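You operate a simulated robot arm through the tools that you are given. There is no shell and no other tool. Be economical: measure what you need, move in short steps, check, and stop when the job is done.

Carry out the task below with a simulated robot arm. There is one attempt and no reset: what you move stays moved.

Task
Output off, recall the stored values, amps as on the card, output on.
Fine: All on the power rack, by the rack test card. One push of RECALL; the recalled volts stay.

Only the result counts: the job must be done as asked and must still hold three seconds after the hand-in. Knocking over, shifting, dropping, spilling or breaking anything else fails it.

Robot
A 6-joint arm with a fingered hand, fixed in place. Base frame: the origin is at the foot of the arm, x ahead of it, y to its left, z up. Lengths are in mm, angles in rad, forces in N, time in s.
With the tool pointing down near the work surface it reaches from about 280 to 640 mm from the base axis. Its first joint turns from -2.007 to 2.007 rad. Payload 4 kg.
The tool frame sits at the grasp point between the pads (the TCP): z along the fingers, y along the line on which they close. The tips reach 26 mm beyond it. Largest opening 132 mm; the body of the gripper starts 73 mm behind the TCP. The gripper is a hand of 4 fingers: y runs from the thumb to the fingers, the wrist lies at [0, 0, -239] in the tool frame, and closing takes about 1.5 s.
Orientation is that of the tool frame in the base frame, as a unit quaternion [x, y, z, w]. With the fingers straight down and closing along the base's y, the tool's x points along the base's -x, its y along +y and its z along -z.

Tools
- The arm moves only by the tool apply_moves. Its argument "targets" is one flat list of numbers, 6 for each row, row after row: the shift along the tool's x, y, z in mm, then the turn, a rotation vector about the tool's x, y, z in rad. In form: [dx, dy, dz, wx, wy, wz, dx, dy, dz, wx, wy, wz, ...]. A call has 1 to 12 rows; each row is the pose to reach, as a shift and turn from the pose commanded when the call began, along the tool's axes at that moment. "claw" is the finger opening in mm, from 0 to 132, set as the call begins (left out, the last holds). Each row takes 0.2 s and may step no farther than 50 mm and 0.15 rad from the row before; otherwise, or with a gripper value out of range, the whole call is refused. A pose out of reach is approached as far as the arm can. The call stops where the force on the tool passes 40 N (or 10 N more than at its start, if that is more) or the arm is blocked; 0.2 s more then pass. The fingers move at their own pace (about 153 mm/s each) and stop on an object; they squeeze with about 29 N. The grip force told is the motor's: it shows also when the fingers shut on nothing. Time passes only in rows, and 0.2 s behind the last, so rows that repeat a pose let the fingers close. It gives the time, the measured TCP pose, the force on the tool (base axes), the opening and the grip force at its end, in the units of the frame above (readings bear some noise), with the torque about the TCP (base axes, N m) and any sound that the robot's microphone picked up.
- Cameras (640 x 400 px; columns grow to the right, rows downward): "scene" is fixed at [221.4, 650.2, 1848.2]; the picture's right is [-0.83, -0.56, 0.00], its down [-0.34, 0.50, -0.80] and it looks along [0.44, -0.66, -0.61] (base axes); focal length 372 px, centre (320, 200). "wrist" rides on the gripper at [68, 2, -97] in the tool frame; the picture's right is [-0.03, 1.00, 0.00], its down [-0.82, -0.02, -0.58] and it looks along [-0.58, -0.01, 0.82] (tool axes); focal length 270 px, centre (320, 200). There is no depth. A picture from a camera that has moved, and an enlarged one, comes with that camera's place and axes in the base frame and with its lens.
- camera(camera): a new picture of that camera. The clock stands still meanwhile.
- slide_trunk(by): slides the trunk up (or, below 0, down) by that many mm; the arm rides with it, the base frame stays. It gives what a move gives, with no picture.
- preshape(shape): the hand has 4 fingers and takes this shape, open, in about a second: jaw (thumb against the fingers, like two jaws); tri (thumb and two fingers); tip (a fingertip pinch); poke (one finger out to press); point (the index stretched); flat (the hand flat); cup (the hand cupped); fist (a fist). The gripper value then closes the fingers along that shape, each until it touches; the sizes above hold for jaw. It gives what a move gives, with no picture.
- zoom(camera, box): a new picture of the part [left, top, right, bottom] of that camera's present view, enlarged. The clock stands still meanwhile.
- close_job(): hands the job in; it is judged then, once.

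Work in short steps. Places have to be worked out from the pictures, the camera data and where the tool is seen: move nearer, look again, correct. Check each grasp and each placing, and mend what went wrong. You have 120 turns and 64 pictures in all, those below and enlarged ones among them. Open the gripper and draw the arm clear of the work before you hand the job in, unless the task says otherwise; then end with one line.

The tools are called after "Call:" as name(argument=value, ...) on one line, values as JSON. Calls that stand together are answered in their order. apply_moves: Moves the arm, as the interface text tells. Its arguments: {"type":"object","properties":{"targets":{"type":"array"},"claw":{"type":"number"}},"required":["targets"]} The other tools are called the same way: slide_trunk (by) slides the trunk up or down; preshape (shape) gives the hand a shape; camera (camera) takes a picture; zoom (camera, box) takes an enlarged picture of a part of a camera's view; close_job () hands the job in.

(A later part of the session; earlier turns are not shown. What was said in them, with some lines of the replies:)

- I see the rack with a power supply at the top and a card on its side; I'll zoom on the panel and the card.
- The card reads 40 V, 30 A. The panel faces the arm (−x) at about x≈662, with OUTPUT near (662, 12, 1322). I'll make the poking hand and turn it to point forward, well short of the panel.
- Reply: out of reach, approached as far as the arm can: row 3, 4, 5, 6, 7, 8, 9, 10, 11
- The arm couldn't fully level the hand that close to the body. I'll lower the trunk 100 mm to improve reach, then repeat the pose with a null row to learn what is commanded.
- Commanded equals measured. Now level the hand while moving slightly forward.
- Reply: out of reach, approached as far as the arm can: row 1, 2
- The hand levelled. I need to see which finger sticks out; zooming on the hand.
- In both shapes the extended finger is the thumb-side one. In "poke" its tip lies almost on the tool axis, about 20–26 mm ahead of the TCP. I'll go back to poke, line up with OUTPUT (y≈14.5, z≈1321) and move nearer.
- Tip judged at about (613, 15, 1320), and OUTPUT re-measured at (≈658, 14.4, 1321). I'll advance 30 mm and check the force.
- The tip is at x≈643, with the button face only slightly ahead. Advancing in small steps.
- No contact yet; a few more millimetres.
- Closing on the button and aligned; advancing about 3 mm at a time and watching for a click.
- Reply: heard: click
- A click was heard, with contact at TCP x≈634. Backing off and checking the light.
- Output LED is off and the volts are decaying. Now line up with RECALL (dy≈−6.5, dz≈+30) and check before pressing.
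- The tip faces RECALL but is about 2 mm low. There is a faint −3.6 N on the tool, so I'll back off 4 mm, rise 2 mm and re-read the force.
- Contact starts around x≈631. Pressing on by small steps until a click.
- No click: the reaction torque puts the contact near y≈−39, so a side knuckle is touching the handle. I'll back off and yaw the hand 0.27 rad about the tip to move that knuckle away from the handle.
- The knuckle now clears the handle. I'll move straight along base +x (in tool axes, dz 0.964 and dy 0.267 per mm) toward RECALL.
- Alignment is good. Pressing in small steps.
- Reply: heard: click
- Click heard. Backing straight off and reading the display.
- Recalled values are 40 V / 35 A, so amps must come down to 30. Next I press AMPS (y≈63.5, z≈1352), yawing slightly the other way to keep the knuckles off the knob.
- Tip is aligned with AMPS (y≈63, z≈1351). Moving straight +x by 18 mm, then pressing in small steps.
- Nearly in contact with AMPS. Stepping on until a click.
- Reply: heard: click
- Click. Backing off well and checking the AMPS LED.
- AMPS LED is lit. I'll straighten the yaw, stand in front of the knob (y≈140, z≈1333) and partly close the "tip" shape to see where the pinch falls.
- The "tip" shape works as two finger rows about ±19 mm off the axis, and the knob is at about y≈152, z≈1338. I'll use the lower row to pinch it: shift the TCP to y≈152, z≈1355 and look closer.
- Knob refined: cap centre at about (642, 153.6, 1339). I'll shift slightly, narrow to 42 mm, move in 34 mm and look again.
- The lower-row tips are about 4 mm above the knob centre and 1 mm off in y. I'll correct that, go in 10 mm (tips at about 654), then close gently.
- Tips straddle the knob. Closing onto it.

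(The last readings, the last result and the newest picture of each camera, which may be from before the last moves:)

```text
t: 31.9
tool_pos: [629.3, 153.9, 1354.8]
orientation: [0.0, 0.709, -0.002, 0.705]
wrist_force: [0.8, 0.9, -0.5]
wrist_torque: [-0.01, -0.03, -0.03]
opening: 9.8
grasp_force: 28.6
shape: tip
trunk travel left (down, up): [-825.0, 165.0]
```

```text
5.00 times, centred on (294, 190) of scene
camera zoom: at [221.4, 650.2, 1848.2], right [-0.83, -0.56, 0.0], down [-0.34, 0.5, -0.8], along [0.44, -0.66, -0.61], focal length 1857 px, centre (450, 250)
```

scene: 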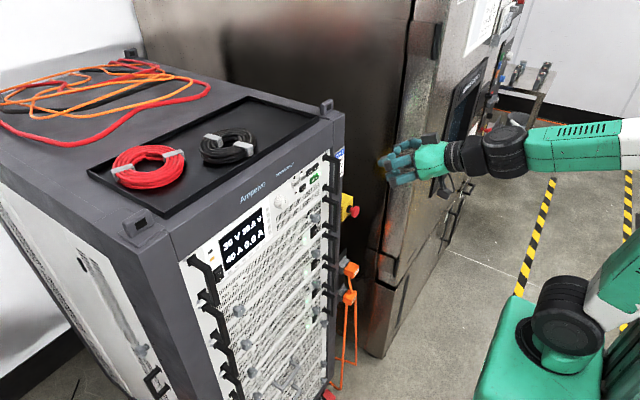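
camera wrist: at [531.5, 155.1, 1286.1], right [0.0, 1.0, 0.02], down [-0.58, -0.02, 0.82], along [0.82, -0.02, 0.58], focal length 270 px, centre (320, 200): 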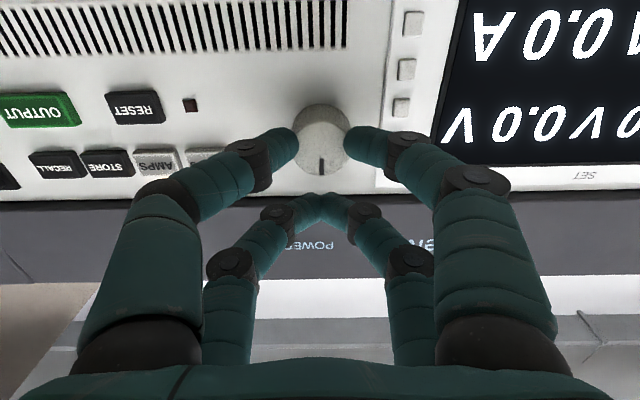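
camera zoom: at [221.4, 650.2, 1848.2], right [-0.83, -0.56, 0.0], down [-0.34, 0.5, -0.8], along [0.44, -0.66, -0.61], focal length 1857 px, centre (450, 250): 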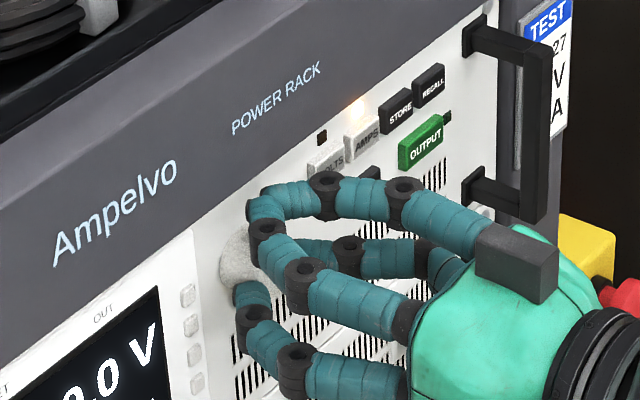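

The lower row holds the knob (29 N). I'll turn it counter-clockwise (negative about tool z) 0.3 rad about the knob axis, 18 mm off the TCP, and read the display.

Call:
apply_moves(targets=[0.05, 1.35, 0, 0, 0, -0.075, 0.2, 2.7, 0, 0, 0, -0.15, 0.45, 4.0, 0, 0, 0, -0.225, 0.8, 5.3, 0, 0, 0, -0.3, 0.8, 5.3, 0, 0, 0, -0.3])

Call:
camera(camera="wrist")

Call:
zoom(camera="scene", box=[210, 150, 338, 270])

```text
t: 33.1
tool_pos: [629.1, 157.3, 1355.1]
orientation: [-0.105, 0.7, -0.107, 0.699]
wrist_force: [2.4, -3.5, -1.9]
wrist_torque: [-0.01, -0.02, -0.08]
opening: 9.3
grasp_force: 28.8
shape: tip
trunk travel left (down, up): [-825.0, 165.0]
```

```text
25 pictures are left
camera wrist: at [531.2, 139.7, 1288.2], right [0.0, 0.96, -0.27], down [-0.58, 0.22, 0.79], along [0.82, 0.16, 0.56], focal length 270 px, centre (320, 200)
```

wrist: 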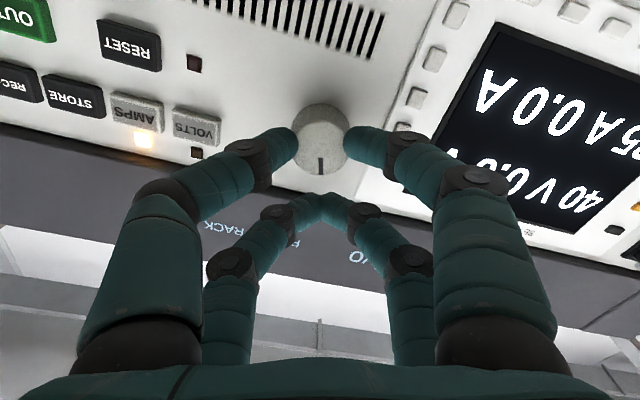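

```text
3.33 times, centred on (274, 210) of scene
camera zoom: at [221.4, 650.2, 1848.2], right [-0.83, -0.56, 0.0], down [-0.34, 0.5, -0.8], along [0.44, -0.66, -0.61], focal length 1238 px, centre (473, 167)
```

zoom: 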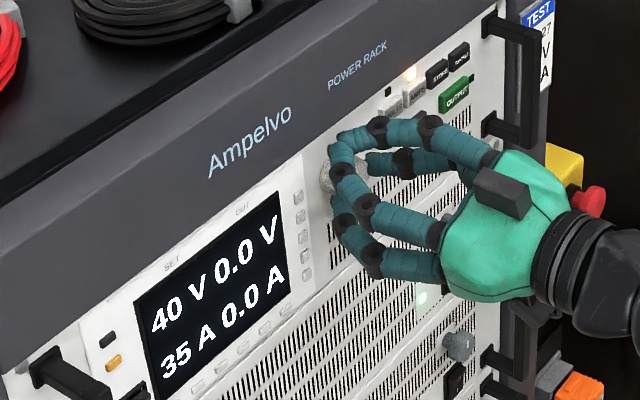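

The knob turned with the hand, but the display still reads 35 A. Another 0.3 rad.

Call:
apply_moves(targets=[0.05, 1.35, 0, 0, 0, -0.075, 0.2, 2.7, 0, 0, 0, -0.15, 0.45, 4.0, 0, 0, 0, -0.225, 0.8, 5.3, 0, 0, 0, -0.3, 0.8, 5.3, 0, 0, 0, -0.3])

Call:
zoom(camera="scene", box=[210, 150, 338, 270])

```text
t: 34.3
tool_pos: [628.5, 161.4, 1353.1]
orientation: [-0.208, 0.675, -0.21, 0.676]
wrist_force: [2.9, -1.9, 2.5]
wrist_torque: [-0.01, -0.12, -0.04]
opening: 9.1
grasp_force: 29.0
shape: tip
trunk travel left (down, up): [-825.0, 165.0]
```

```text
3.33 times, centred on (274, 210) of scene
camera zoom: at [221.4, 650.2, 1848.2], right [-0.83, -0.56, 0.0], down [-0.34, 0.5, -0.8], along [0.44, -0.66, -0.61], focal length 1238 px, centre (473, 167)
```

zoom: 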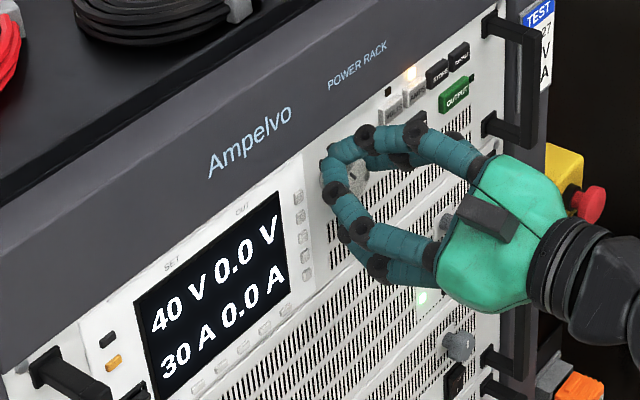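

Display now reads 40 V / 30 A, as on the card. Releasing the knob and backing straight off.

Call:
apply_moves(targets=[0, 0, 0, 0, 0, 0, 0, 0, 0, 0, 0, 0, 0, 0, 0, 0, 0, 0, 0, 0, -15, 0, 0, 0, 0, 0, -40, 0, 0, 0, 0, 0, -75, 0, 0, 0], claw=42)

Call:
zoom(camera="scene", box=[200, 150, 360, 270])

```text
t: 35.7
tool_pos: [552.7, 160.7, 1352.6]
orientation: [-0.208, 0.676, -0.21, 0.675]
wrist_force: [0.3, 0.0, 0.1]
wrist_torque: [0.0, 0.01, 0.02]
opening: 41.8
grasp_force: 0.0
shape: tip
trunk travel left (down, up): [-825.0, 165.0]
```

```text
3.33 times, centred on (280, 210) of scene
camera zoom: at [221.4, 650.2, 1848.2], right [-0.83, -0.56, 0.0], down [-0.34, 0.5, -0.8], along [0.44, -0.66, -0.61], focal length 1238 px, centre (453, 167)
```

zoom: 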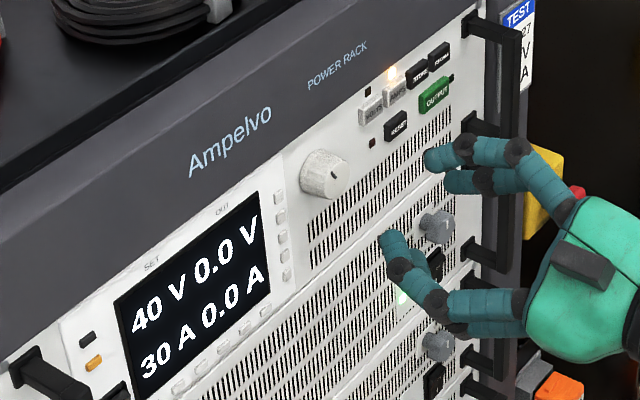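

30 A holds with the hand off. Back to poke, unroll, and go in front of OUTPUT, then yaw to keep the knuckle off the handle.

Call:
preshape(shape="poke")

Call:
apply_moves(targets=[21.2, -19.7, 0, 0, 0, 0.12, 42.4, -39.4, 0, 0, 0, 0.24, 63.5, -59, 0, 0, 0, 0.36, 84.6, -78.7, 0, 0, 0, 0.48, 105.8, -98.4, 0, 0, 0, 0.6, 105.8, -98.4, 0, 0, 0, 0.6])

Call:
apply_moves(targets=[0, 0, 15, 0.135, 0, 0, 0, 0, 35, 0.27, 0, 0, 0, 0, 60, 0.27, 0, 0, 0, 0, 60, 0.27, 0, 0])

Call:
zoom(camera="scene", box=[270, 150, 350, 200])

Call:
zoom(camera="wrist", box=[170, 50, 490, 250])

```text
t: 36.6
tool_pos: [553.8, 162.1, 1353.0]
orientation: [-0.208, 0.676, -0.21, 0.675]
wrist_force: [1.0, 0.1, 0.1]
wrist_torque: [0.04, -0.02, -0.01]
opening: 0.0
grasp_force: 0.0
shape: poke
trunk travel left (down, up): [-825.0, 165.0]
```

```text
t: 38.0
tool_pos: [555.3, 22.4, 1319.9]
orientation: [0.0, 0.707, 0.0, 0.707]
wrist_force: [-0.3, -0.1, 0.1]
wrist_torque: [-0.02, 0.0, 0.0]
opening: 0.0
grasp_force: 0.1
shape: poke
trunk travel left (down, up): [-825.0, 165.0]
```

```text
t: 39.0
tool_pos: [615.3, 22.0, 1320.1]
orientation: [0.096, 0.701, -0.096, 0.701]
wrist_force: [-1.1, 0.5, -0.1]
wrist_torque: [0.0, -0.01, 0.0]
opening: 0.1
grasp_force: 0.0
shape: poke
trunk travel left (down, up): [-825.0, 165.0]
```

```text
8.00 times, centred on (310, 175) of scene
camera zoom: at [221.4, 650.2, 1848.2], right [-0.83, -0.56, 0.0], down [-0.34, 0.5, -0.8], along [0.44, -0.66, -0.61], focal length 2972 px, centre (400, 400)
```

zoom: 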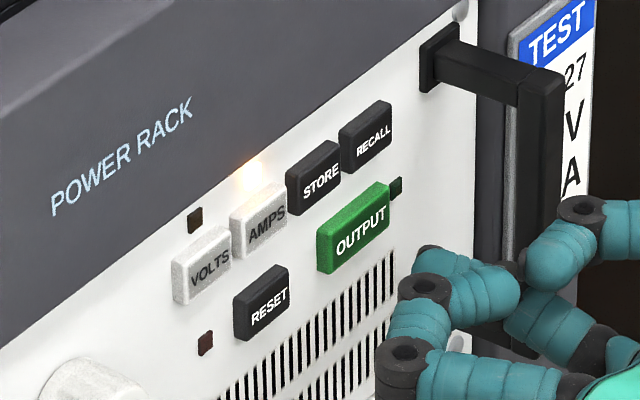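

```text
2.00 times, centred on (330, 150) of wrist
camera zoom: at [521.9, 50.2, 1251.2], right [0.27, 0.96, 0.03], down [-0.56, 0.14, 0.82], along [0.78, -0.23, 0.58], focal length 541 px, centre (300, 300)
```

zoom: 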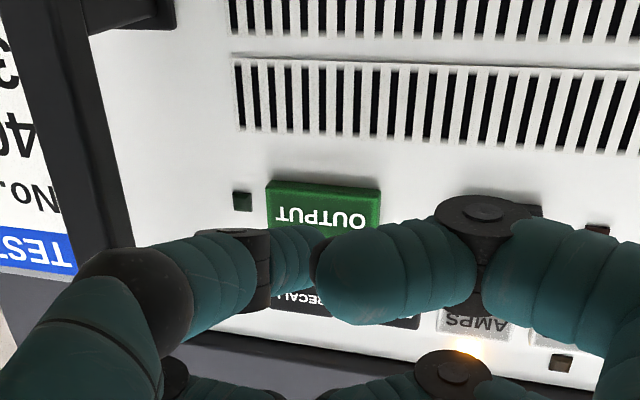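

Aligned with OUTPUT. Advancing 18 mm along +x with a 1.5 mm rise, then pressing in small steps.

Call:
apply_moves(targets=[-1.5, 2.4, 8.7, 0, 0, 0, -1.5, 4.8, 17.4, 0, 0, 0, -1.5, 4.8, 17.4, 0, 0, 0])

Call:
apply_moves(targets=[0, 0.3, 1, 0, 0, 0, 0, 0.5, 2, 0, 0, 0])

```text
t: 39.8
tool_pos: [632.9, 23.0, 1321.5]
orientation: [0.096, 0.701, -0.096, 0.7]
wrist_force: [-0.3, 0.4, 1.0]
wrist_torque: [0.01, -0.03, 0.01]
opening: 0.3
grasp_force: 0.1
shape: poke
trunk travel left (down, up): [-825.0, 165.0]
```

```text
t: 40.4
tool_pos: [634.3, 22.5, 1320.9]
orientation: [0.096, 0.7, -0.096, 0.701]
wrist_force: [-0.4, -0.9, 0.4]
wrist_torque: [-0.02, -0.01, -0.01]
opening: 0.0
grasp_force: 0.1
shape: poke
trunk travel left (down, up): [-825.0, 165.0]
```

No contact yet; one more small step.

Call:
apply_moves(targets=[0, 0.3, 1, 0, 0, 0, 0, 0.5, 2, 0, 0, 0])

```text
t: 41.0
tool_pos: [634.5, 21.6, 1321.2]
orientation: [0.096, 0.7, -0.095, 0.701]
wrist_force: [-0.7, -0.2, 0.4]
wrist_torque: [-0.04, 0.02, 0.0]
opening: 0.2
grasp_force: 0.0
shape: poke
trunk travel left (down, up): [-825.0, 165.0]
```

Call:
apply_moves(targets=[0, 0.3, 1, 0, 0, 0, 0, 0.5, 2, 0, 0, 0])

```text
t: 41.6
tool_pos: [637.3, 22.1, 1321.4]
orientation: [0.097, 0.7, -0.096, 0.7]
wrist_force: [-1.9, 0.0, -0.5]
wrist_torque: [0.04, -0.03, -0.02]
opening: 0.0
grasp_force: 0.1
shape: poke
trunk travel left (down, up): [-825.0, 165.0]
heard: click
```

Click. Backing off and checking.

Call:
apply_moves(targets=[0, -2.7, -9.6, 0, 0, 0, 0, -6.7, -24, 0, 0, 0, 0, -15, -55, 0, 0, 0, 0, -25, -95, 0, 0, 0, 0, -33, -130, 0, 0, 0])

Call:
zoom(camera="scene", box=[200, 150, 360, 270])

```text
t: 42.8
tool_pos: [504.3, 24.1, 1320.4]
orientation: [0.096, 0.7, -0.096, 0.701]
wrist_force: [0.2, -0.9, -0.8]
wrist_torque: [0.04, 0.0, 0.0]
opening: 0.1
grasp_force: 0.1
shape: poke
trunk travel left (down, up): [-825.0, 165.0]
```

```text
3.33 times, centred on (280, 210) of scene
camera zoom: at [221.4, 650.2, 1848.2], right [-0.83, -0.56, 0.0], down [-0.34, 0.5, -0.8], along [0.44, -0.66, -0.61], focal length 1238 px, centre (453, 167)
```

zoom: 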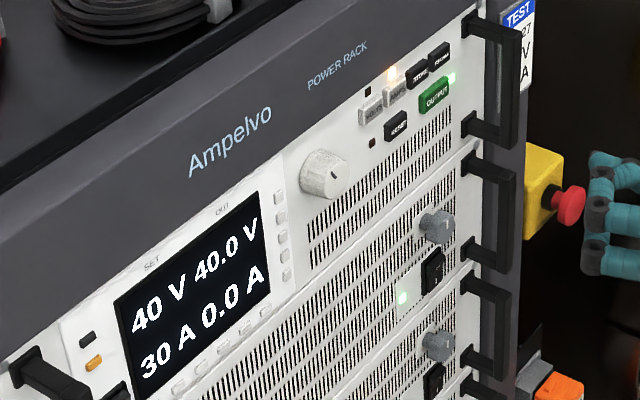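

Output LED is on, with 40 V / 30 A set and 40.0 V at the output. The arm is clear, so I'll open the hand and hand in.

Call:
preshape(shape="jaw")

Call:
close_job()

```text
t: 43.7
tool_pos: [505.8, 23.5, 1320.7]
orientation: [0.096, 0.7, -0.096, 0.701]
wrist_force: [0.0, 0.4, 0.3]
wrist_torque: [0.01, 0.03, -0.01]
opening: 131.9
grasp_force: 0.1
shape: jaw
trunk travel left (down, up): [-825.0, 165.0]
```

```text
The job is handed in.
```

Job handed in: I switched the output off, pushed RECALL once (40 V, kept), set the amps to 30 A per the card, and switched the output back on; the display reads 40.0 V out.
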